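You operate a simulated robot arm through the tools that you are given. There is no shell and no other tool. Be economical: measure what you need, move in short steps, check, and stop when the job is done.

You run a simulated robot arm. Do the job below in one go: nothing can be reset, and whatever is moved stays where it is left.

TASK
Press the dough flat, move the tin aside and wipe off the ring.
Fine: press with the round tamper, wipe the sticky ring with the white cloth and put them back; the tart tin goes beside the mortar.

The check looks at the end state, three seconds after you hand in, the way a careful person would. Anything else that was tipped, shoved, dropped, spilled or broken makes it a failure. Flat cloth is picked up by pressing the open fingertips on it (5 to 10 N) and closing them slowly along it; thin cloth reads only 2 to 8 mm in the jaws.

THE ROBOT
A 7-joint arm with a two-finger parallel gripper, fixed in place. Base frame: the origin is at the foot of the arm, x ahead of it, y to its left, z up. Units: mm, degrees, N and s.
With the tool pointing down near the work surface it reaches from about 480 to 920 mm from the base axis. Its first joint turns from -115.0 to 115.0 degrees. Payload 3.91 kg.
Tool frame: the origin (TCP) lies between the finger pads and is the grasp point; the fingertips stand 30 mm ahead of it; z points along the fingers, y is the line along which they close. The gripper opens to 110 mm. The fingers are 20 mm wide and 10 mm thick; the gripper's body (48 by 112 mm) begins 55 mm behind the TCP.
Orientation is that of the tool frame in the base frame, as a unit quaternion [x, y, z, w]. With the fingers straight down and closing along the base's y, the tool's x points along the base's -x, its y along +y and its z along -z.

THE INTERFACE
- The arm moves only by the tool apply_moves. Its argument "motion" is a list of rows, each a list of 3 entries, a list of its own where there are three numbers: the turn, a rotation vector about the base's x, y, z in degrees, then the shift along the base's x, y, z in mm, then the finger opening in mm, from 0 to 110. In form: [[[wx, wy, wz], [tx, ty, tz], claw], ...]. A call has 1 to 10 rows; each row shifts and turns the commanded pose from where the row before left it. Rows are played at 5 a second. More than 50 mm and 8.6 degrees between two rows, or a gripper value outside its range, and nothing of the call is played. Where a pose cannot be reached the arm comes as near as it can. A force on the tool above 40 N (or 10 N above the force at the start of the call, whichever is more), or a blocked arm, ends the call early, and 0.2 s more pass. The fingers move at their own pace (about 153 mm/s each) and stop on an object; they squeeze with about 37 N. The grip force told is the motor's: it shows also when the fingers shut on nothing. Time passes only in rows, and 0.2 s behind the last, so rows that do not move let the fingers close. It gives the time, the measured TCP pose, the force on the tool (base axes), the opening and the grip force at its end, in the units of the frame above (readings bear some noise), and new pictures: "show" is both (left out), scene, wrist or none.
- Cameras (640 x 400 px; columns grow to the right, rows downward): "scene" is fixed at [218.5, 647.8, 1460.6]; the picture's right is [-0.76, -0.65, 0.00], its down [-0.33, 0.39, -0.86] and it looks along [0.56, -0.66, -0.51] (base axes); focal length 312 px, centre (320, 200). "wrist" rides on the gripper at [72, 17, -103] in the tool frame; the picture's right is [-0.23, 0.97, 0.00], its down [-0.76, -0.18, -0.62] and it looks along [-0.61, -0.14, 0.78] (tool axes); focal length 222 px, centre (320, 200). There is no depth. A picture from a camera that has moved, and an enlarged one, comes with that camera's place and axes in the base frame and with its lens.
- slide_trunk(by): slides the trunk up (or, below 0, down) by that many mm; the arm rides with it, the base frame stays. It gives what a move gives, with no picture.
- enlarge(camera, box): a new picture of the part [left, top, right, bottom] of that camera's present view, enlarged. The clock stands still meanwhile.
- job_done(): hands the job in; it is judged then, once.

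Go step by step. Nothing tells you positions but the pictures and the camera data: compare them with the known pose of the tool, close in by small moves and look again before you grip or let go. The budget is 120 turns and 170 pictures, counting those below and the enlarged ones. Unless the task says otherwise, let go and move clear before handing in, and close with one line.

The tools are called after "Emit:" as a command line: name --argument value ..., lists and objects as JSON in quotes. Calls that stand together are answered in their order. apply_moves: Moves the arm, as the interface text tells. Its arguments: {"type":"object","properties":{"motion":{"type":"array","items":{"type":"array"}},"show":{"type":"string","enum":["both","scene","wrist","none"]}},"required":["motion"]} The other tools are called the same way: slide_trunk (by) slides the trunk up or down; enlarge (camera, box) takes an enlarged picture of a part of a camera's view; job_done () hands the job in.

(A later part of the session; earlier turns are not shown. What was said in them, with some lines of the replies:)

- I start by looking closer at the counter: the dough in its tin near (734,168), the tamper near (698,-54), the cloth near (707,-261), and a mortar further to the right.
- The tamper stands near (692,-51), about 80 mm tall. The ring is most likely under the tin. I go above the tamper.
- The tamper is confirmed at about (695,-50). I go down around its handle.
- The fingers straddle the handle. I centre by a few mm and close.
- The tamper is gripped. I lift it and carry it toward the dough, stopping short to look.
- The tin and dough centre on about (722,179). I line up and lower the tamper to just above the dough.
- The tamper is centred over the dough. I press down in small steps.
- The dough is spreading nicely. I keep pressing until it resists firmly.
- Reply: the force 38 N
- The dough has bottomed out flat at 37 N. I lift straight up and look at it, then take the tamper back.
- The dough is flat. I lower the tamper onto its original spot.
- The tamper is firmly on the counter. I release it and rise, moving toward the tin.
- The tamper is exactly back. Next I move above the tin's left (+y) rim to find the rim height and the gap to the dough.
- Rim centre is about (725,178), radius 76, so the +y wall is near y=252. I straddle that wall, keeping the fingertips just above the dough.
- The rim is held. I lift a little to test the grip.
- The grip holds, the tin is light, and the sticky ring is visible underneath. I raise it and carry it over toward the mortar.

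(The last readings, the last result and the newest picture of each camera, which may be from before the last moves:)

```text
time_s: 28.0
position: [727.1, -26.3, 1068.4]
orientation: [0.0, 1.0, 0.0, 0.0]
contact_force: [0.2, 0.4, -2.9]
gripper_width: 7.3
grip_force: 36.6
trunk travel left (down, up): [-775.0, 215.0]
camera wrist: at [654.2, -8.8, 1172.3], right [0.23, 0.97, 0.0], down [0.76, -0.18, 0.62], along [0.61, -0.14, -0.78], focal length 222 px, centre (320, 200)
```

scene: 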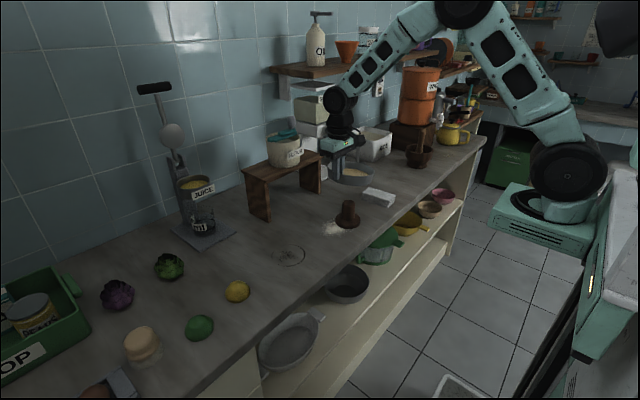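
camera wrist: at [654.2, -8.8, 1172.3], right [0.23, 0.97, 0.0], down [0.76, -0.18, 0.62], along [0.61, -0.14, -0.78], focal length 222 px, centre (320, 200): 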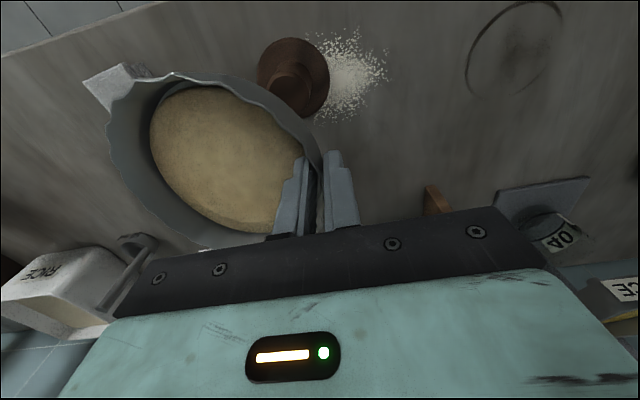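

Emit:
apply_moves --motion '[[[0, 0, 0], [-5, -40, 0], 0], [[0, 0, 0], [-5, -40, 0], 0], [[0, 0, 0], [-5, -40, 0], 0], [[0, 0, 0], [-5, -40, 0], 0], [[0, 0, 0], [-5, -40, 0], 0], [[0, 0, 0], [-5, -40, 0], 0], [[0, 0, 0], [0, -40, 0], 0], [[0, 0, 0], [0, -30, 0], 0], [[0, 0, 0], [0, -20, 0], 0], [[0, 0, 0], [0, 0, 0], 0]]'

Emit:
enlarge --camera "scene" --box '[340, 100, 490, 220]'

```text
time_s: 30.2
position: [694.5, -360.1, 1067.8]
orientation: [0.0, 1.0, 0.0, -0.001]
contact_force: [0.9, -0.4, -3.1]
gripper_width: 7.4
grip_force: 37.3
trunk travel left (down, up): [-775.0, 215.0]
camera wrist: at [621.4, -341.3, 1171.0], right [0.23, 0.97, 0.0], down [0.76, -0.18, 0.62], along [0.61, -0.14, -0.78], focal length 222 px, centre (320, 200)
```

scene: 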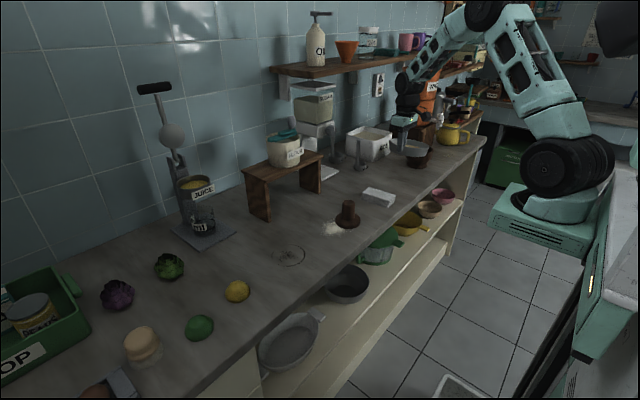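
wrist: 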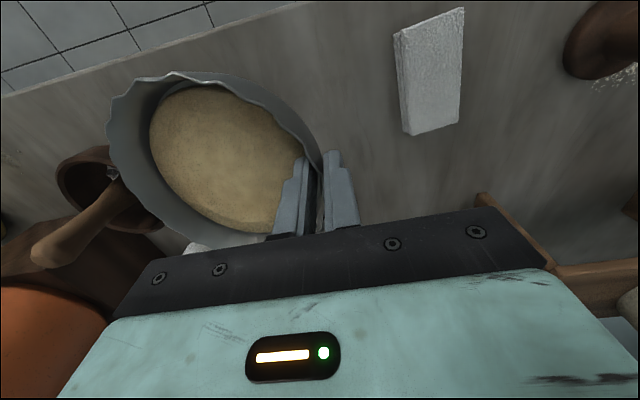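

```text
3.33 times, centred on (415, 160) of scene
camera zoom: at [218.5, 647.8, 1460.6], right [-0.76, -0.65, 0.0], down [-0.33, 0.39, -0.86], along [0.56, -0.66, -0.51], focal length 1040 px, centre (3, 333)
```

zoom: 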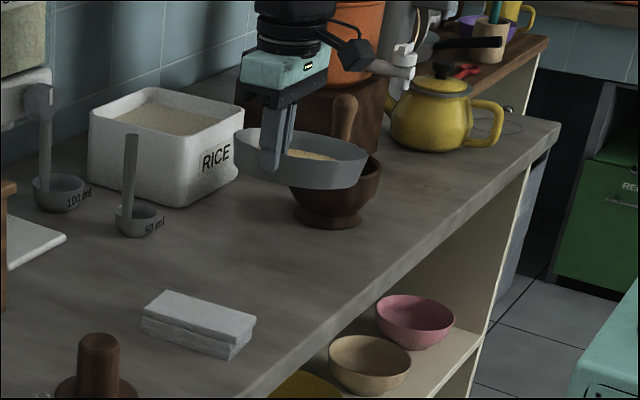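

The mortar stands near (723,-629) and the cloth spans about x 645–760, y −275 to −207. I move the tin on to a centre near y=−462 and check its tilt.

Emit:
apply_moves --motion '[[[0, 0, 0], [4, -14, -30], 0], [[0, 0, 0], [4, -14, -30], 0], [[0, 0, 0], [0, 0, 0], 0]]' --show "wrist"

Emit:
enlarge --camera "scene" --box '[370, 120, 450, 190]'

```text
time_s: 31.0
position: [700.9, -387.8, 1006.7]
orientation: [0.0, 1.0, 0.0, 0.001]
contact_force: [-0.7, -0.4, -3.1]
gripper_width: 7.3
grip_force: 37.3
trunk travel left (down, up): [-775.0, 215.0]
camera wrist: at [629.3, -368.8, 1109.5], right [0.23, 0.97, 0.0], down [0.76, -0.18, 0.62], along [0.61, -0.14, -0.78], focal length 222 px, centre (320, 200)
```

wrist: 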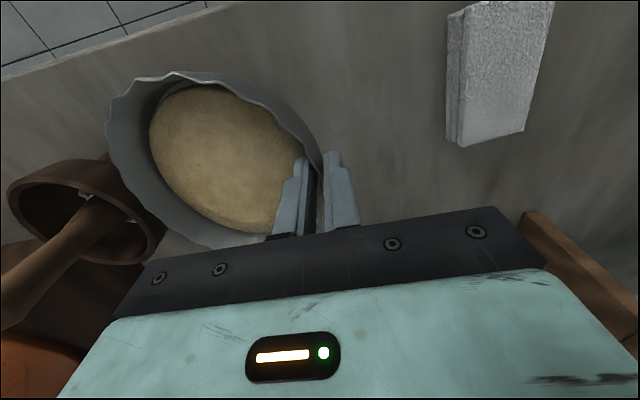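

```text
5.71 times, centred on (410, 155) of scene
camera zoom: at [218.5, 647.8, 1460.6], right [-0.76, -0.65, 0.0], down [-0.33, 0.39, -0.86], along [0.56, -0.66, -0.51], focal length 1783 px, centre (-194, 457)
```

zoom: 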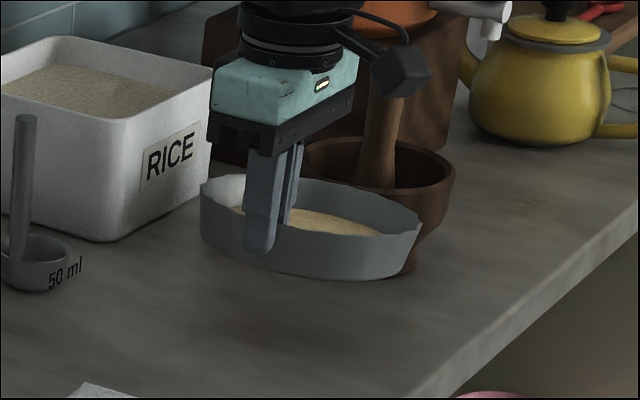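

The tin is only slightly tilted. I lower it slowly to the counter, watching the force.

Emit:
apply_moves --motion '[[[0, 0, 0], [0, 0, -25], 0], [[0, 0, 0], [0, 0, -25], 0], [[0, 0, 0], [0, 0, -12], 0], [[0, 0, 0], [0, 0, -6], 0], [[0, 0, 0], [0, 0, -4], 0], [[0, 0, 0], [0, 0, 0], 0]]' --show "wrist"

Emit:
enlarge --camera "scene" --box '[370, 120, 450, 190]'

```text
time_s: 32.4
position: [701.9, -386.9, 937.9]
orientation: [0.001, 1.0, -0.001, 0.001]
contact_force: [0.4, 2.1, 6.2]
gripper_width: 8.4
grip_force: 37.2
trunk travel left (down, up): [-775.0, 215.0]
camera wrist: at [630.5, -367.8, 1040.2], right [0.23, 0.97, 0.0], down [0.76, -0.18, 0.62], along [0.61, -0.14, -0.78], focal length 222 px, centre (320, 200)
```

wrist: 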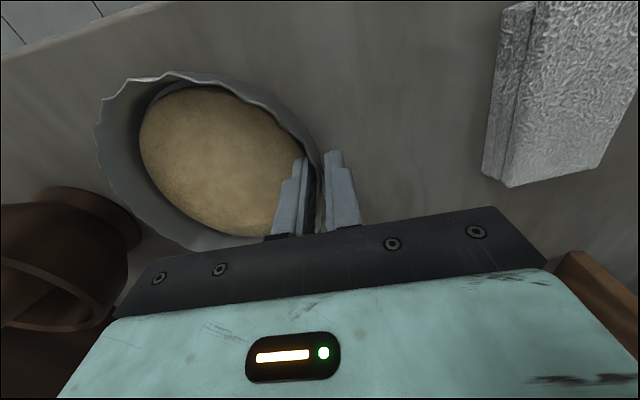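

```text
5.71 times, centred on (410, 155) of scene
camera zoom: at [218.5, 647.8, 1460.6], right [-0.76, -0.65, 0.0], down [-0.33, 0.39, -0.86], along [0.56, -0.66, -0.51], focal length 1783 px, centre (-194, 457)
```

zoom: 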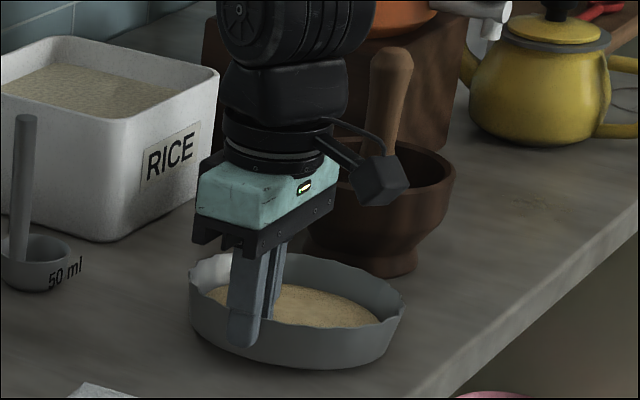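

The far edge is touching. I ease down so the tin levels out.

Emit:
apply_moves --motion '[[[0, 0, 0], [0, 0, -3], 0], [[0, 0, 0], [0, 0, -3], 0], [[0, 0, 0], [0, 0, -3], 0], [[0, 0, 0], [0, 0, 0], 0]]' --show "none"

```text
time_s: 33.4
position: [703.5, -385.4, 927.4]
orientation: [0.0, 1.0, 0.0, 0.0]
contact_force: [-1.0, 2.2, 4.7]
gripper_width: 9.9
grip_force: 36.9
trunk travel left (down, up): [-775.0, 215.0]
```

Emit:
apply_moves --motion '[[[0, 0, 0], [0, 0, -1.5], 2], [[0, 0, 0], [0, 0, 0], 12], [[0, 0, 0], [0, 0, 0], 22], [[0, 0, 0], [0, 0, 0], 28]]'

Emit:
enlarge --camera "scene" --box '[370, 120, 450, 190]'

```text
time_s: 34.4
position: [702.6, -385.6, 925.2]
orientation: [0.0, 1.0, 0.001, 0.0]
contact_force: [-0.1, 0.0, -0.8]
gripper_width: 27.8
grip_force: 0.0
trunk travel left (down, up): [-775.0, 215.0]
camera wrist: at [630.9, -367.1, 1028.7], right [0.23, 0.97, 0.0], down [0.76, -0.18, 0.62], along [0.61, -0.14, -0.78], focal length 222 px, centre (320, 200)
```

scene: 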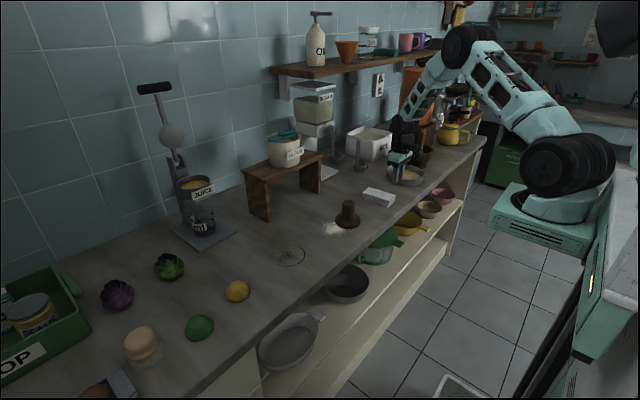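
wrist: 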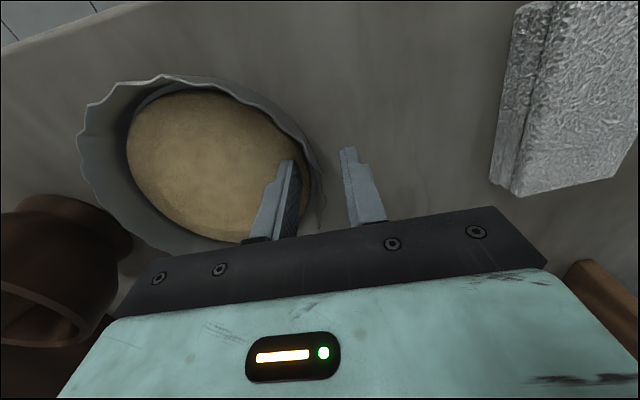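

```text
5.71 times, centred on (410, 155) of scene
camera zoom: at [218.5, 647.8, 1460.6], right [-0.76, -0.65, 0.0], down [-0.33, 0.39, -0.86], along [0.56, -0.66, -0.51], focal length 1783 px, centre (-194, 457)
```

zoom: 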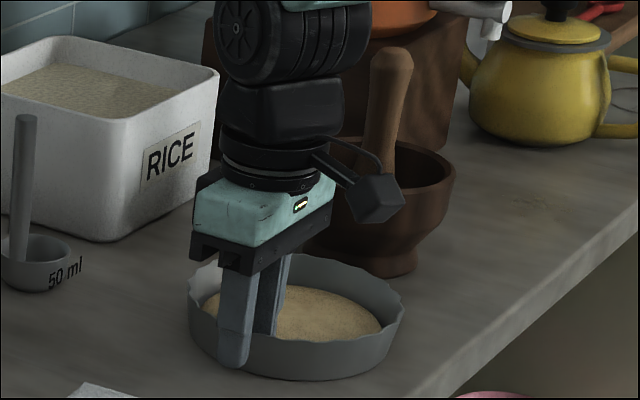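

The tin sits flat beside the mortar. I rise clear and go to look at the cloth from above.

Emit:
apply_moves --motion '[[[0, 0, 0], [0, 0, 20], 28], [[0, 0, 0], [0, 0, 40], 28], [[0, 0, 0], [0, 0, 40], 40], [[0, 0, 0], [-4, 30, 0], 60], [[0, 0, 0], [-4, 40, 0], 80], [[0, 0, 0], [0, 40, 0], 80], [[0, 0, 0], [0, 35, 0], 80], [[0, 0, 0], [0, 0, 0], 80]]'

Emit:
enlarge --camera "scene" --box '[340, 160, 440, 230]'

Emit:
enlarge --camera "wrist" --box '[220, 40, 420, 180]'

```text
time_s: 36.2
position: [693.7, -242.1, 1025.5]
orientation: [0.002, 1.0, 0.0, 0.0]
contact_force: [-0.6, -1.9, 0.3]
gripper_width: 80.1
grip_force: 0.0
trunk travel left (down, up): [-775.0, 215.0]
camera wrist: at [621.4, -223.2, 1129.0], right [0.23, 0.97, 0.0], down [0.76, -0.18, 0.62], along [0.61, -0.14, -0.78], focal length 222 px, centre (320, 200)
```

scene: 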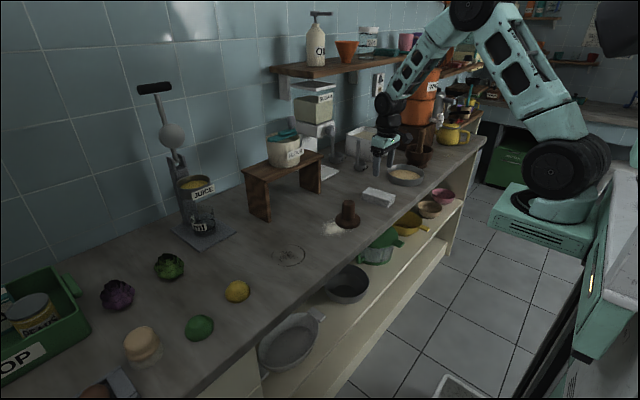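
wrist: 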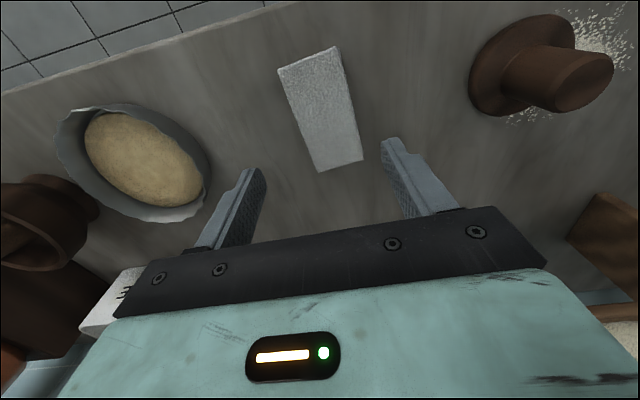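

```text
5.71 times, centred on (390, 195) of scene
camera zoom: at [218.5, 647.8, 1460.6], right [-0.76, -0.65, 0.0], down [-0.33, 0.39, -0.86], along [0.56, -0.66, -0.51], focal length 1783 px, centre (-80, 229)
```

zoom: 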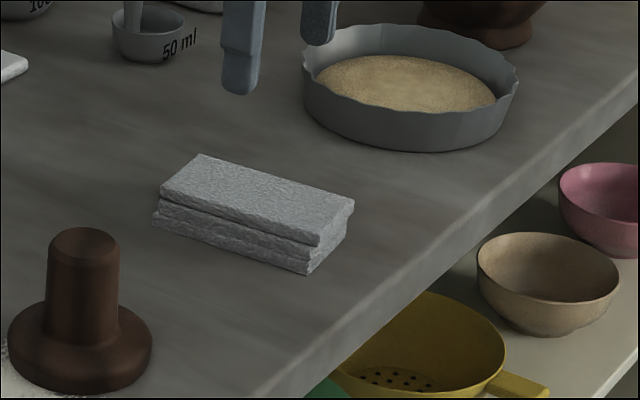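

```text
2.86 times, centred on (320, 110) of wrist
camera zoom: at [621.4, -223.2, 1129.0], right [0.23, 0.97, 0.0], down [0.76, -0.18, 0.62], along [0.61, -0.14, -0.78], focal length 635 px, centre (320, 457)
```

zoom: 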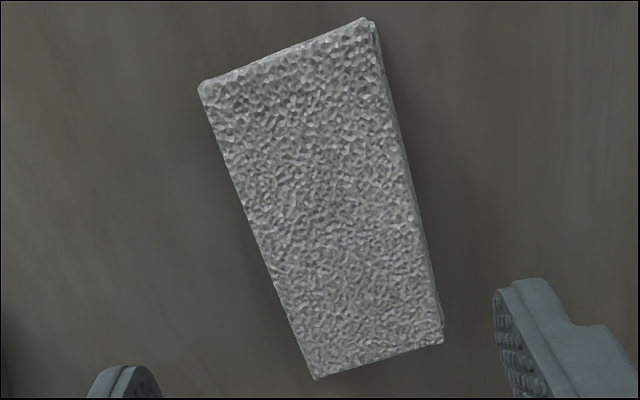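

The cloth is a folded pad, about 111×54×22 mm, centred near (697,−235) and turned about 5°. I line up across its width and go down.

Emit:
apply_moves --motion '[[[0, 0, 5], [3, 7, -30], 80], [[0, 0, 0], [0, 0, -30], 80], [[0, 0, 0], [0, 0, -25], 80], [[0, 0, 0], [0, 0, -13], 80], [[0, 0, 0], [0, 0, 0], 80]]'

Emit:
enlarge --camera "scene" --box '[340, 160, 440, 230]'

```text
time_s: 37.4
position: [695.2, -232.1, 929.3]
orientation: [-0.044, 0.999, 0.0, 0.0]
contact_force: [-0.1, -0.9, 0.5]
gripper_width: 80.1
grip_force: 0.0
trunk travel left (down, up): [-775.0, 215.0]
camera wrist: at [622.3, -221.4, 1031.4], right [0.14, 0.99, 0.0], down [0.77, -0.11, 0.62], along [0.62, -0.09, -0.78], focal length 222 px, centre (320, 200)
```

scene: 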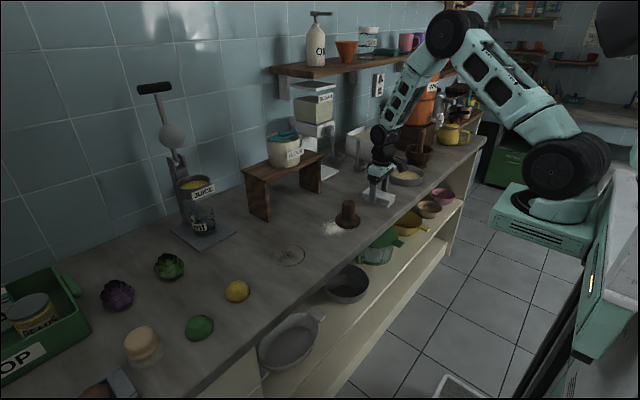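
wrist: 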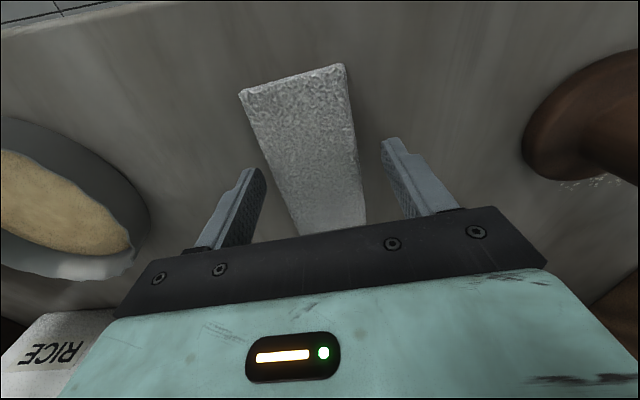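

```text
5.71 times, centred on (390, 195) of scene
camera zoom: at [218.5, 647.8, 1460.6], right [-0.76, -0.65, 0.0], down [-0.33, 0.39, -0.86], along [0.56, -0.66, -0.51], focal length 1783 px, centre (-80, 229)
```

zoom: 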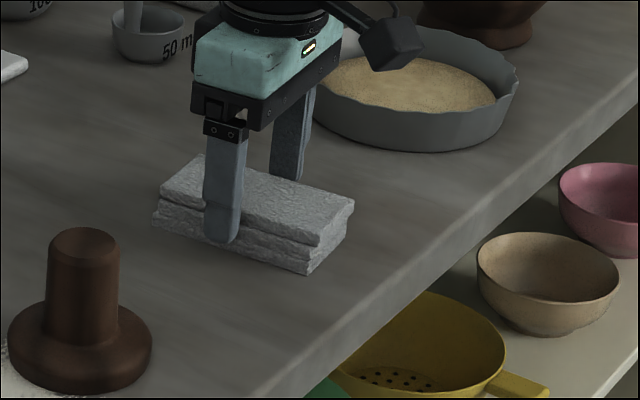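

Emit:
apply_moves --motion '[[[0, 0, 0], [1, -1, -6], 80], [[0, 0, 0], [0, 0, -5], 80], [[0, 0, 0], [0, 0, 0], 65], [[0, 0, 0], [0, 0, 0], 50], [[0, 0, 0], [0, 0, 0], 35], [[0, 0, 0], [0, 0, 0], 35]]'

Emit:
enlarge --camera "scene" --box '[340, 160, 440, 230]'

```text
time_s: 38.8
position: [698.4, -234.1, 917.0]
orientation: [-0.044, 0.999, 0.0, 0.0]
contact_force: [-0.1, 1.2, 0.3]
gripper_width: 58.9
grip_force: 37.1
trunk travel left (down, up): [-775.0, 215.0]
camera wrist: at [624.5, -222.2, 1020.4], right [0.14, 0.99, 0.0], down [0.77, -0.11, 0.62], along [0.62, -0.09, -0.78], focal length 222 px, centre (320, 200)
```

scene: 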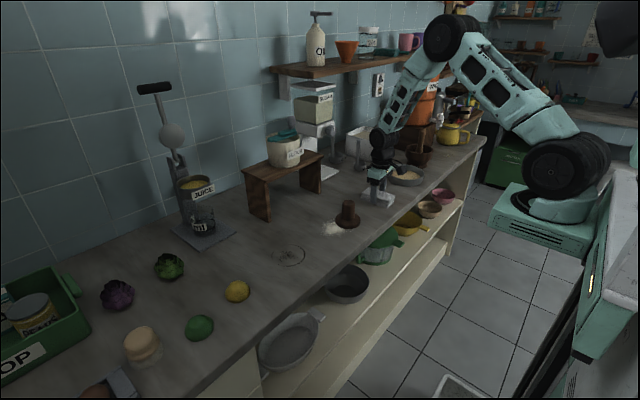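
wrist: 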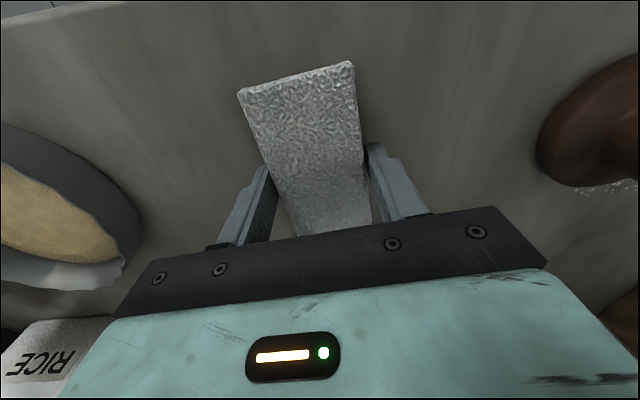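

```text
5.71 times, centred on (390, 195) of scene
camera zoom: at [218.5, 647.8, 1460.6], right [-0.76, -0.65, 0.0], down [-0.33, 0.39, -0.86], along [0.56, -0.66, -0.51], focal length 1783 px, centre (-80, 229)
```

zoom: 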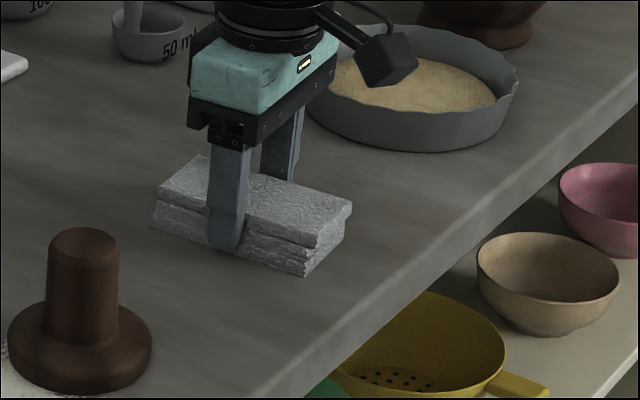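

The cloth is gripped. I lift it and carry it over the tamper to the ring.

Emit:
apply_moves --motion '[[[0, 0, 0], [0, 0, 30], 35], [[0, 0, 0], [0, 0, 45], 35], [[0, 0, 0], [0, 5, 45], 35], [[0, 0, 0], [2, 45, 10], 35], [[0, 0, 0], [2, 45, 0], 35], [[0, 0, 0], [2, 45, 0], 35], [[0, 0, 0], [2, 45, 0], 35], [[0, 0, 0], [2, 45, 0], 35], [[0, 0, 0], [2, 45, 0], 35], [[0, 0, 0], [0, 20, 0], 35]]'

Emit:
enlarge --camera "scene" --box '[240, 190, 370, 280]'

```text
time_s: 41.0
position: [710.9, 59.0, 1048.0]
orientation: [-0.043, 0.999, 0.0, 0.0]
contact_force: [-0.1, -0.1, -0.3]
gripper_width: 58.7
grip_force: 37.0
trunk travel left (down, up): [-775.0, 215.0]
camera wrist: at [638.3, 72.0, 1150.9], right [0.14, 0.99, 0.0], down [0.77, -0.11, 0.62], along [0.62, -0.09, -0.78], focal length 222 px, centre (320, 200)
```

scene: 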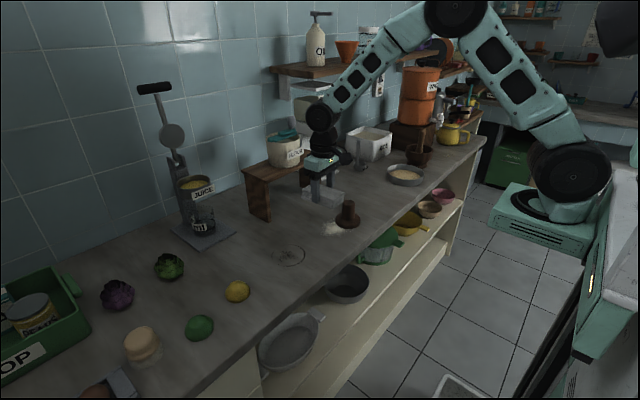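
wrist: 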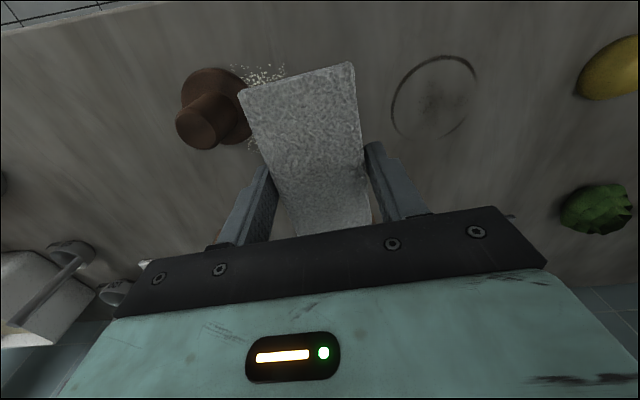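

```text
4.44 times, centred on (305, 235) of scene
camera zoom: at [218.5, 647.8, 1460.6], right [-0.76, -0.65, 0.0], down [-0.33, 0.39, -0.86], along [0.56, -0.66, -0.51], focal length 1387 px, centre (387, 44)
```

zoom: 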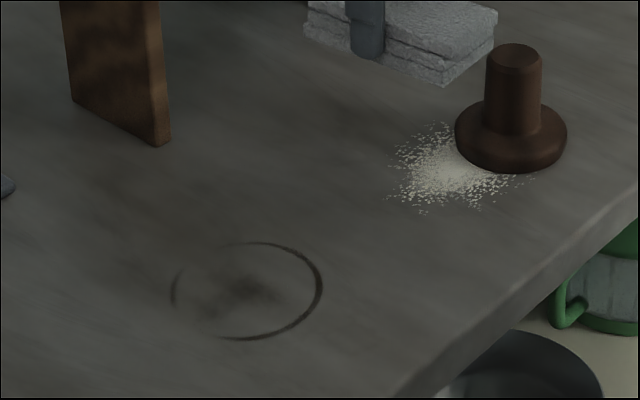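

The ring is centred near (723,186), radius about 49. I bring the cloth down at its near edge, clear of the flour.

Emit:
apply_moves --motion '[[[0, 0, 0], [6, 40, 0], 35], [[0, 0, 0], [6, 36, -25], 35], [[0, 0, 0], [0, 0, -40], 35], [[0, 0, 0], [0, 0, -40], 35], [[0, 0, 0], [0, 0, -15], 35], [[0, 0, 0], [0, 0, -8], 35], [[0, 0, 0], [0, 0, -3], 35], [[0, 0, 0], [0, 0, -2], 35]]'

```text
time_s: 42.8
position: [723.2, 135.8, 916.3]
orientation: [-0.043, 0.999, 0.0, 0.001]
contact_force: [-2.3, -3.8, 12.0]
gripper_width: 59.0
grip_force: 37.0
trunk travel left (down, up): [-775.0, 215.0]
camera wrist: at [649.9, 148.4, 1020.2], right [0.14, 0.99, 0.0], down [0.77, -0.11, 0.62], along [0.62, -0.09, -0.78], focal length 222 px, centre (320, 200)
```

scene: 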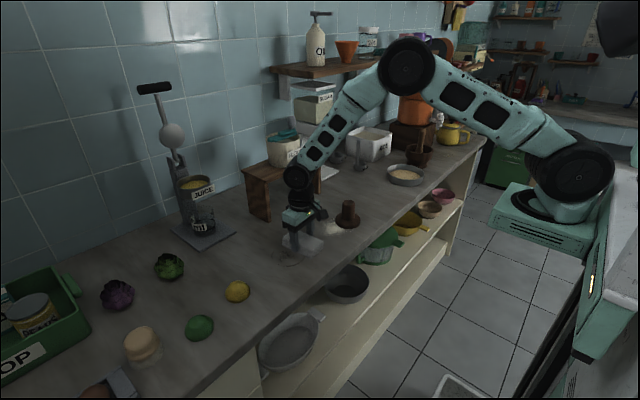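
wrist: 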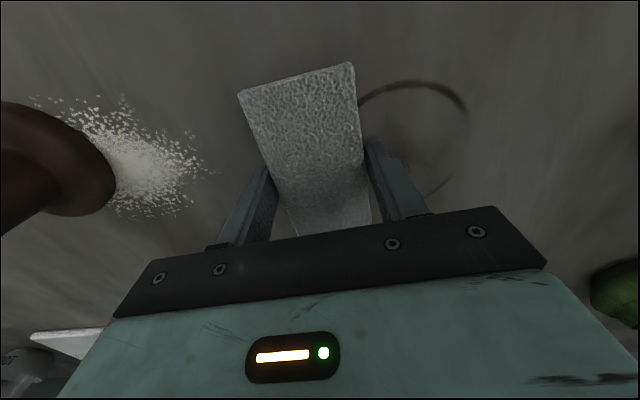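

The cloth is down with 12 N. I sweep it across the ring.

Emit:
apply_moves --motion '[[[0, 0, 0], [0, 11, 0], 35], [[0, 0, 0], [0, 11, 0], 35], [[0, 0, 0], [0, 11, 0], 35], [[0, 0, 0], [0, 11, 0], 35], [[0, 0, 0], [0, 11, 0], 35], [[0, 0, 0], [0, 11, 0], 35], [[0, 0, 0], [0, 11, 0], 35], [[0, 0, 0], [0, 11, 0], 35], [[0, 0, 0], [0, 11, 0], 35], [[0, 0, 0], [0, 11, 0], 35]]'

Emit:
enlarge --camera "scene" --box '[220, 200, 350, 290]'

```text
time_s: 43.7
position: [725.1, 168.5, 916.4]
orientation: [-0.043, 0.999, -0.001, 0.003]
contact_force: [-4.5, -5.1, 17.4]
gripper_width: 58.9
grip_force: 37.1
trunk travel left (down, up): [-775.0, 215.0]
stopped in row 4: the force on the tool passed its limit (the readings are from after the stop); the commanded pose is now the measured one
camera wrist: at [651.2, 180.3, 1019.8], right [0.14, 0.99, 0.0], down [0.77, -0.11, 0.63], along [0.62, -0.09, -0.78], focal length 222 px, centre (320, 200)
```

scene: 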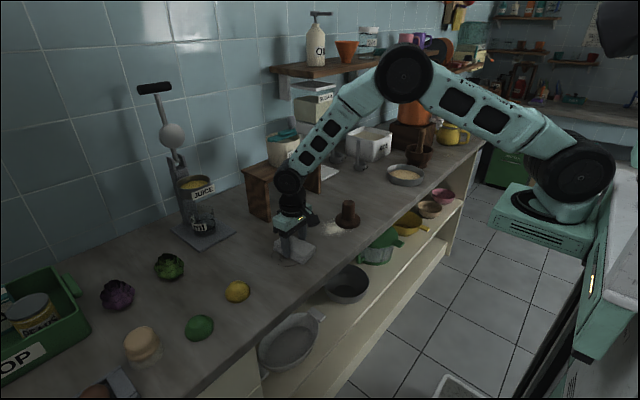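
wrist: 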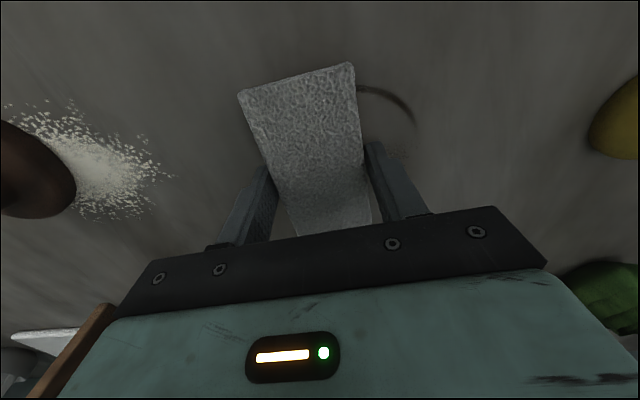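

```text
4.44 times, centred on (285, 245) of scene
camera zoom: at [218.5, 647.8, 1460.6], right [-0.76, -0.65, 0.0], down [-0.33, 0.39, -0.86], along [0.56, -0.66, -0.51], focal length 1387 px, centre (476, 0)
```

zoom: 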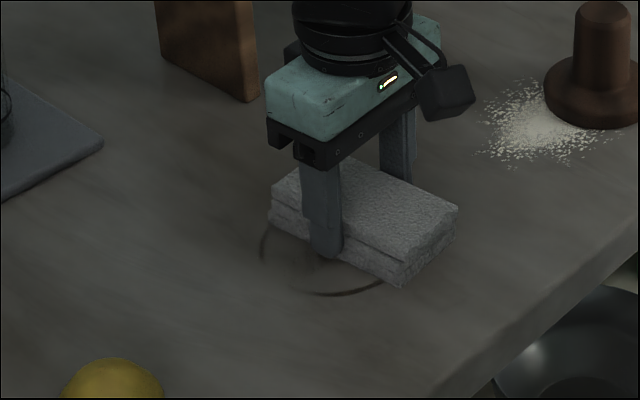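

The wiped part is coming off; I continue with a lighter pressure.

Emit:
apply_moves --motion '[[[0, 0, 0], [0, 5, 0], 35], [[0, 0, 0], [0, 9, 0], 35], [[0, 0, 0], [0, 9, 0], 35], [[0, 0, 0], [0, 9, 0], 35], [[0, 0, 0], [0, 9, 0], 35], [[0, 0, 0], [0, 9, 0], 35], [[0, 0, 0], [0, 9, 0], 35], [[0, 0, 0], [0, 9, 0], 35], [[0, 0, 0], [0, 9, 0], 35]]'

Emit:
enlarge --camera "scene" --box '[220, 200, 350, 290]'

```text
time_s: 45.7
position: [724.5, 246.3, 916.6]
orientation: [-0.044, 0.999, 0.0, 0.001]
contact_force: [-0.3, -8.5, 20.1]
gripper_width: 58.9
grip_force: 37.1
trunk travel left (down, up): [-775.0, 215.0]
camera wrist: at [650.9, 258.3, 1019.6], right [0.14, 0.99, 0.0], down [0.77, -0.11, 0.63], along [0.62, -0.09, -0.78], focal length 222 px, centre (320, 200)
```

scene: 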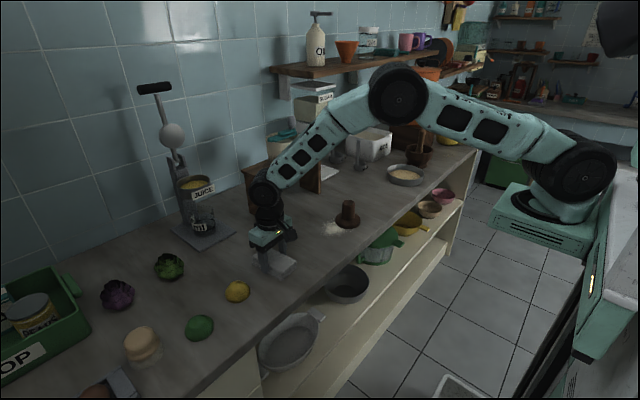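
wrist: 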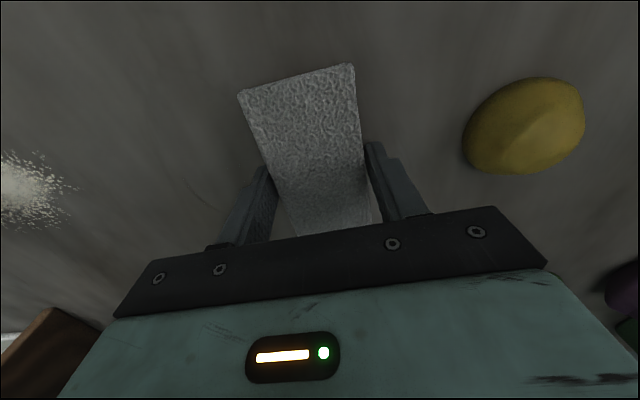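

```text
4.44 times, centred on (285, 245) of scene
camera zoom: at [218.5, 647.8, 1460.6], right [-0.76, -0.65, 0.0], down [-0.33, 0.39, -0.86], along [0.56, -0.66, -0.51], focal length 1387 px, centre (476, 0)
```

zoom: 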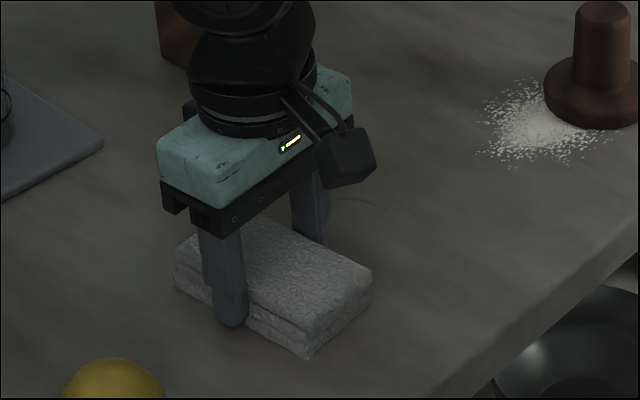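

Mostly gone, a faint trace remains at the −y/+x side. I sweep back, shifted slightly to +x.

Emit:
apply_moves --motion '[[[0, 0, 0], [6, -3, 0], 35], [[0, 0, 0], [6, -10, 0], 35], [[0, 0, 0], [0, -12, 0], 35], [[0, 0, 0], [0, -12, 0], 35], [[0, 0, 0], [0, -12, 0], 35], [[0, 0, 0], [0, -12, 0], 35], [[0, 0, 0], [0, -12, 0], 35], [[0, 0, 0], [0, -12, 0], 35], [[0, 0, 0], [0, -12, 0], 35], [[0, 0, 0], [0, -12, 0], 35]]'

Emit:
enlarge --camera "scene" --box '[220, 200, 350, 290]'

```text
time_s: 47.9
position: [737.5, 137.6, 916.7]
orientation: [-0.043, 0.999, 0.0, 0.004]
contact_force: [-0.5, 14.9, 33.5]
gripper_width: 59.0
grip_force: 37.1
trunk travel left (down, up): [-775.0, 215.0]
camera wrist: at [663.4, 150.1, 1018.9], right [0.14, 0.99, 0.0], down [0.77, -0.11, 0.63], along [0.62, -0.09, -0.78], focal length 222 px, centre (320, 200)
```

scene: 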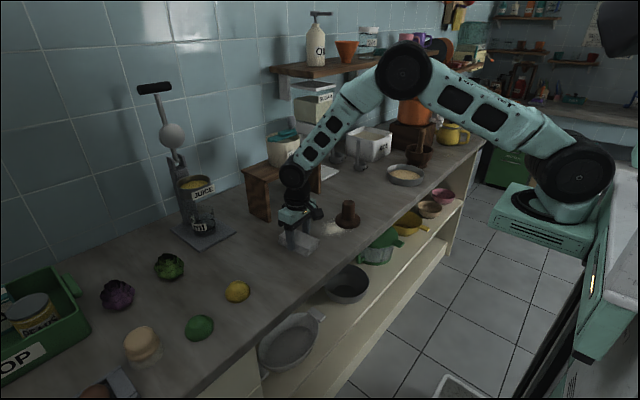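
wrist: 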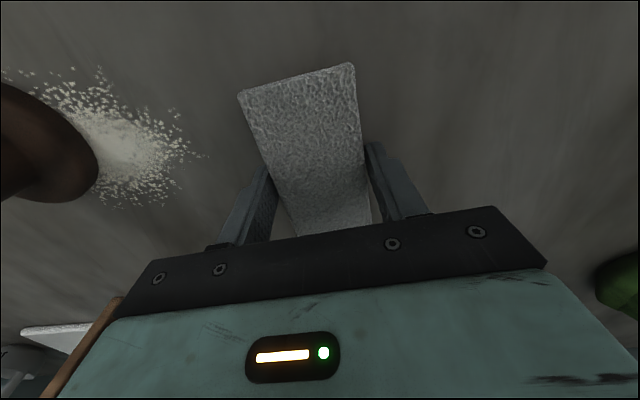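

```text
4.44 times, centred on (285, 245) of scene
camera zoom: at [218.5, 647.8, 1460.6], right [-0.76, -0.65, 0.0], down [-0.33, 0.39, -0.86], along [0.56, -0.66, -0.51], focal length 1387 px, centre (476, 0)
```

zoom: 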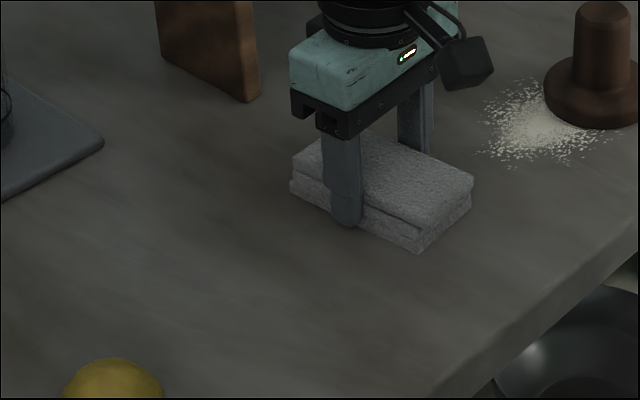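

That side is clean. One more sweep, shifted to −x with a bit less pressure, covers the rest.

Emit:
apply_moves --motion '[[[0, 0, 0], [-9, 0, 1.5], 35], [[0, 0, 0], [-9, 2, 0], 35], [[0, 0, 0], [-6, 8, 0], 35], [[0, 0, 0], [0, 13, 0], 35], [[0, 0, 0], [0, 13, 0], 35], [[0, 0, 0], [0, 13, 0], 35], [[0, 0, 0], [0, 13, 0], 35], [[0, 0, 0], [0, 13, 0], 35], [[0, 0, 0], [0, 13, 0], 35], [[0, 0, 0], [0, 13, 0], 35]]' --show "none"

```text
time_s: 50.1
position: [715.6, 237.6, 918.3]
orientation: [-0.043, 0.999, 0.0, 0.002]
contact_force: [0.1, -0.1, -1.0]
gripper_width: 58.6
grip_force: 37.2
trunk travel left (down, up): [-775.0, 215.0]
```

Emit:
apply_moves --motion '[[[0, 0, 0], [0, 3, -1.5], 35], [[0, 0, 0], [0, 0, -1], 35], [[0, 0, 0], [0, -13, 0], 35], [[0, 0, 0], [0, -14, 0], 35], [[0, 0, 0], [0, -14, 0], 35], [[0, 0, 0], [0, -14, 0], 35], [[0, 0, 0], [0, -14, 0], 35], [[0, 0, 0], [0, -14, 0], 35], [[0, 0, 0], [0, -14, 0], 35]]' --show "none"

```text
time_s: 52.2
position: [714.5, 145.1, 916.8]
orientation: [-0.043, 0.999, 0.002, 0.005]
contact_force: [-5.3, 1.1, 13.8]
gripper_width: 58.9
grip_force: 36.9
trunk travel left (down, up): [-775.0, 215.0]
stopped in row 9: the force on the tool passed its limit (the readings are from after the stop); the commanded pose is now the measured one
```

I lift the cloth and look at the counter.

Emit:
apply_moves --motion '[[[0, 0, 0], [0, 0, 20], 35], [[0, 0, 0], [0, 0, 40], 35], [[0, 0, 0], [0, 0, 40], 35], [[0, 0, 0], [-2, -30, 30], 35], [[0, 0, 0], [-2, -45, 0], 35], [[0, 0, 0], [-2, -45, 0], 35], [[0, 0, 0], [-2, -20, 0], 35], [[0, 0, 0], [0, 0, 0], 35]]'

Emit:
enlarge --camera "scene" --box '[230, 200, 360, 290]'

Emit:
enlarge --camera "wrist" --box '[340, 0, 600, 200]'

```text
time_s: 54.0
position: [703.8, 5.1, 1046.6]
orientation: [-0.043, 0.999, 0.001, 0.004]
contact_force: [-0.7, -0.6, -0.5]
gripper_width: 59.0
grip_force: 37.0
trunk travel left (down, up): [-775.0, 215.0]
camera wrist: at [629.6, 16.6, 1149.2], right [0.14, 0.99, 0.0], down [0.77, -0.11, 0.63], along [0.62, -0.09, -0.78], focal length 222 px, centre (320, 200)
```

scene: 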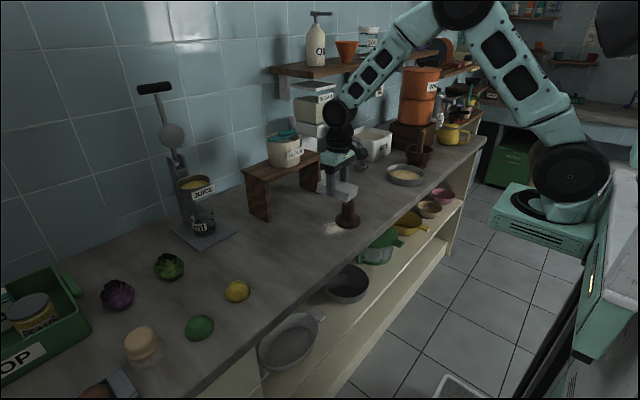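
wrist: 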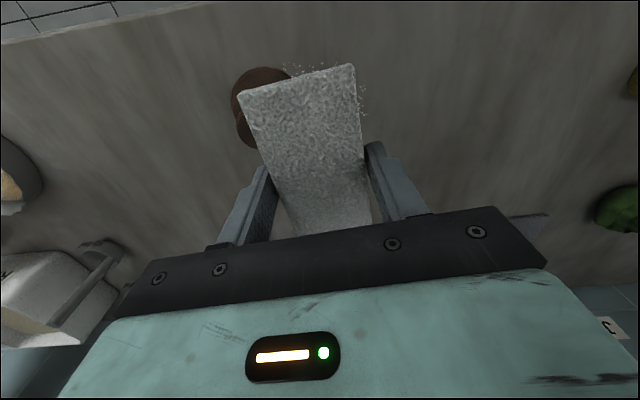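

```text
4.44 times, centred on (295, 245) of scene
camera zoom: at [218.5, 647.8, 1460.6], right [-0.76, -0.65, 0.0], down [-0.33, 0.39, -0.86], along [0.56, -0.66, -0.51], focal length 1387 px, centre (431, 0)
```

zoom: 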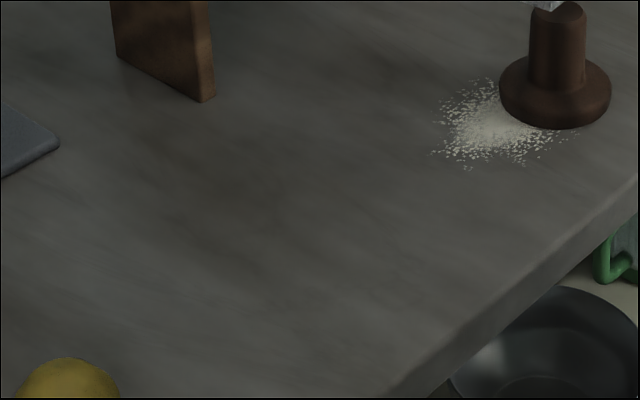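

```text
2.00 times, centred on (470, 100) of wrist
camera zoom: at [629.6, 16.6, 1149.2], right [0.14, 0.99, 0.0], down [0.77, -0.11, 0.63], along [0.62, -0.09, -0.78], focal length 444 px, centre (20, 400)
```

zoom: 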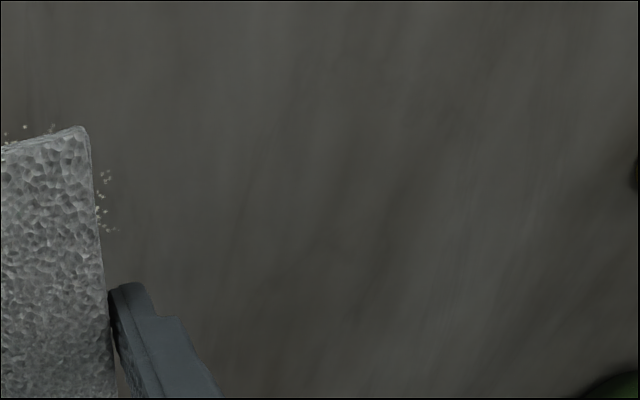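

The ring is gone. I take the cloth back to its place at (697,−234).

Emit:
apply_moves --motion '[[[0, 0, 0], [-2, -40, 0], 35], [[0, 0, 0], [-2, -40, 0], 35], [[0, 0, 0], [-2, -40, 0], 35], [[0, 0, 0], [-1, -40, 0], 35], [[0, 0, 0], [0, -40, 0], 35], [[0, 0, 0], [0, -39, 0], 35], [[0, 0, 0], [0, 0, -40], 35], [[0, 0, 0], [0, 0, -40], 35], [[0, 0, 0], [0, 0, -30], 35], [[0, 0, 0], [0, 0, -10], 35]]'

Emit:
enlarge --camera "scene" --box '[340, 160, 440, 230]'

```text
time_s: 56.2
position: [701.7, -234.2, 925.3]
orientation: [-0.044, 0.999, 0.002, 0.004]
contact_force: [-0.2, 0.0, -0.2]
gripper_width: 58.8
grip_force: 37.0
trunk travel left (down, up): [-775.0, 215.0]
camera wrist: at [627.8, -222.9, 1027.8], right [0.14, 0.99, 0.0], down [0.77, -0.11, 0.63], along [0.62, -0.09, -0.78], focal length 222 px, centre (320, 200)
```

scene: 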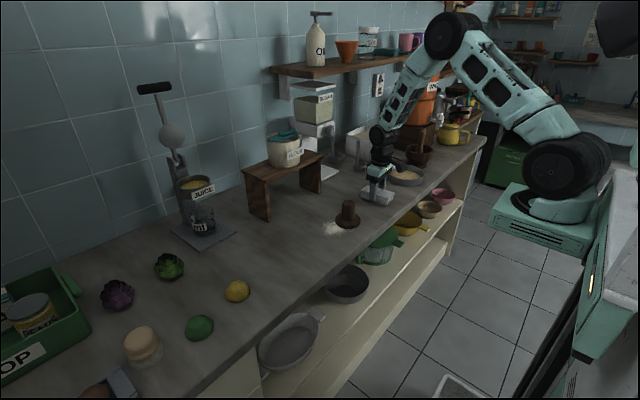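
wrist: 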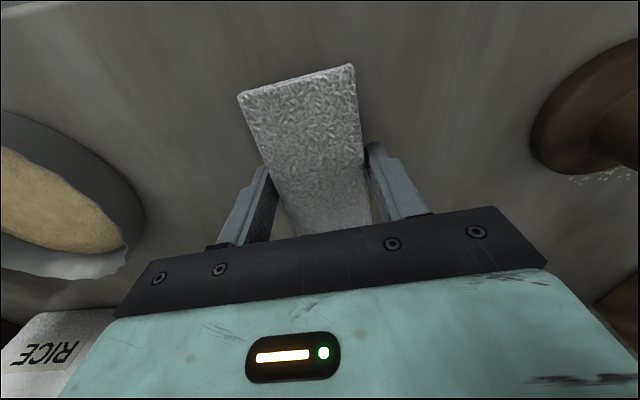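

```text
5.71 times, centred on (390, 195) of scene
camera zoom: at [218.5, 647.8, 1460.6], right [-0.76, -0.65, 0.0], down [-0.33, 0.39, -0.86], along [0.56, -0.66, -0.51], focal length 1783 px, centre (-80, 229)
```

zoom: 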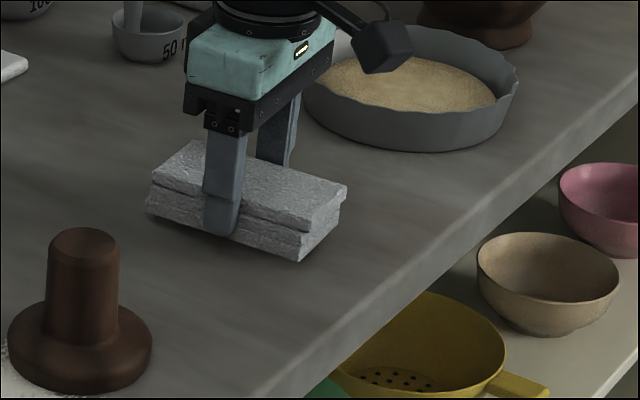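

Emit:
apply_moves --motion '[[[0, 0, 0], [-3, -1, -4], 35], [[0, 0, 0], [0, 0, -3], 35], [[0, 0, 0], [0, 0, -1.5], 35], [[0, 0, 0], [0, 0, 0], 35]]' --show "none"

```text
time_s: 57.2
position: [697.7, -234.8, 916.1]
orientation: [-0.043, 0.999, 0.001, 0.004]
contact_force: [0.5, -0.3, 0.3]
gripper_width: 58.6
grip_force: 36.6
trunk travel left (down, up): [-775.0, 215.0]
```

The cloth is at the counter. I open, then rise clear.

Emit:
apply_moves --motion '[[[0, 0, 0], [0, 0, -0.5], 35], [[0, 0, 0], [0, 0, 0], 62], [[0, 0, 0], [0, 0, 0], 72], [[0, 0, 0], [0, 0, 0], 80], [[0, 0, 0], [0, 0, 35], 80], [[0, 0, 0], [0, 0, 45], 80], [[0, 0, 0], [0, 0, 45], 80], [[0, 0, 0], [-30, 10, 35], 80], [[0, 0, 0], [-40, 10, 30], 80], [[0, 0, 0], [-40, 10, 30], 80]]'

Emit:
enlarge --camera "scene" --box '[340, 160, 440, 230]'

Emit:
enlarge --camera "scene" --box '[220, 110, 480, 290]'

```text
refused: row 9 steps farther than a row can; nothing moved
```

```text
5.71 times, centred on (390, 195) of scene
camera zoom: at [218.5, 647.8, 1460.6], right [-0.76, -0.65, 0.0], down [-0.33, 0.39, -0.86], along [0.56, -0.66, -0.51], focal length 1783 px, centre (-80, 229)
```

zoom: 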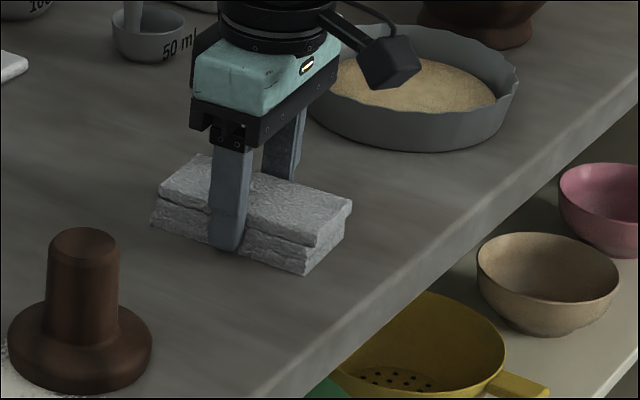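

```text
2.22 times, centred on (350, 200) of scene
camera zoom: at [218.5, 647.8, 1460.6], right [-0.76, -0.65, 0.0], down [-0.33, 0.39, -0.86], along [0.56, -0.66, -0.51], focal length 693 px, centre (253, 200)
```

zoom: 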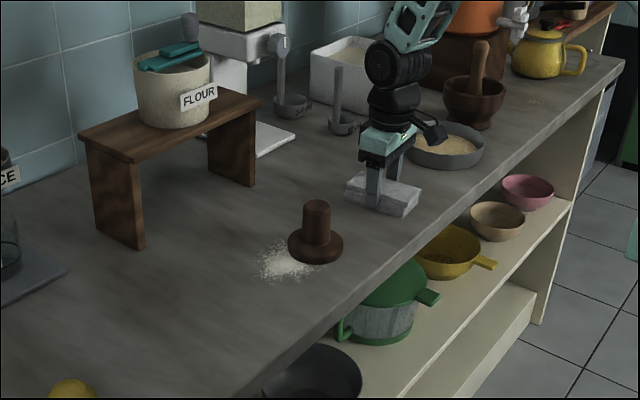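

The call was refused for one too-long step; the cloth sits exactly as before. I repeat with shorter steps.

Emit:
apply_moves --motion '[[[0, 0, 0], [0, 0, -0.5], 35], [[0, 0, 0], [0, 0, 0], 62], [[0, 0, 0], [0, 0, 0], 72], [[0, 0, 0], [0, 0, 0], 80], [[0, 0, 0], [0, 0, 35], 80], [[0, 0, 0], [0, 0, 40], 80], [[0, 0, 0], [0, 0, 40], 80], [[0, 0, 0], [-20, 0, 35], 80], [[0, 0, 0], [-25, 0, 35], 80], [[0, 0, 0], [-25, 0, 35], 80]]'

Emit:
enlarge --camera "scene" --box '[340, 150, 440, 220]'

```text
time_s: 59.4
position: [627.5, -236.4, 1135.7]
orientation: [-0.044, 0.999, 0.001, 0.003]
contact_force: [0.3, 0.5, -0.1]
gripper_width: 80.0
grip_force: 0.1
trunk travel left (down, up): [-775.0, 215.0]
camera wrist: at [553.6, -224.0, 1238.7], right [0.14, 0.99, 0.0], down [0.77, -0.11, 0.63], along [0.62, -0.09, -0.78], focal length 222 px, centre (320, 200)
```

scene: 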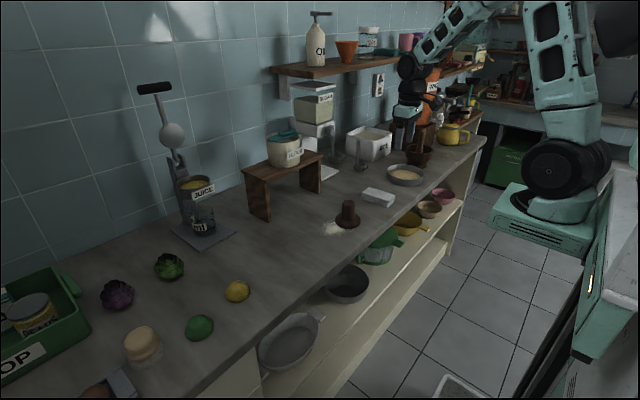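
wrist: 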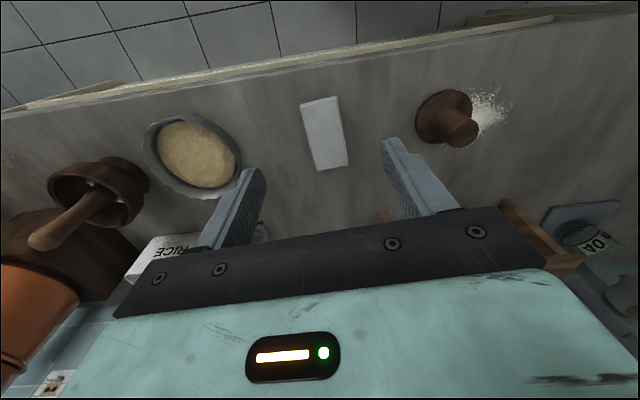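

```text
5.71 times, centred on (390, 185) of scene
camera zoom: at [218.5, 647.8, 1460.6], right [-0.76, -0.65, 0.0], down [-0.33, 0.39, -0.86], along [0.56, -0.66, -0.51], focal length 1783 px, centre (-80, 286)
```

zoom: 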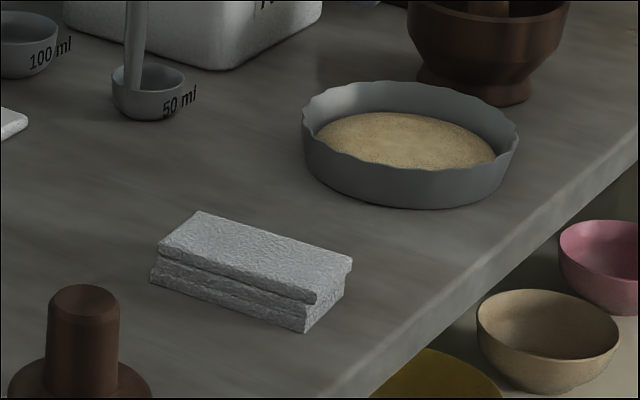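

The dough is flat in its tin beside the mortar, the ring is gone, and the tamper and cloth are back. The arm is clear, so I hand in.

Emit:
job_done

```text
The job is handed in.
```

The dough is pressed flat, the tart tin stands beside the mortar, the sticky ring is wiped off, and the tamper and cloth are back in their places.
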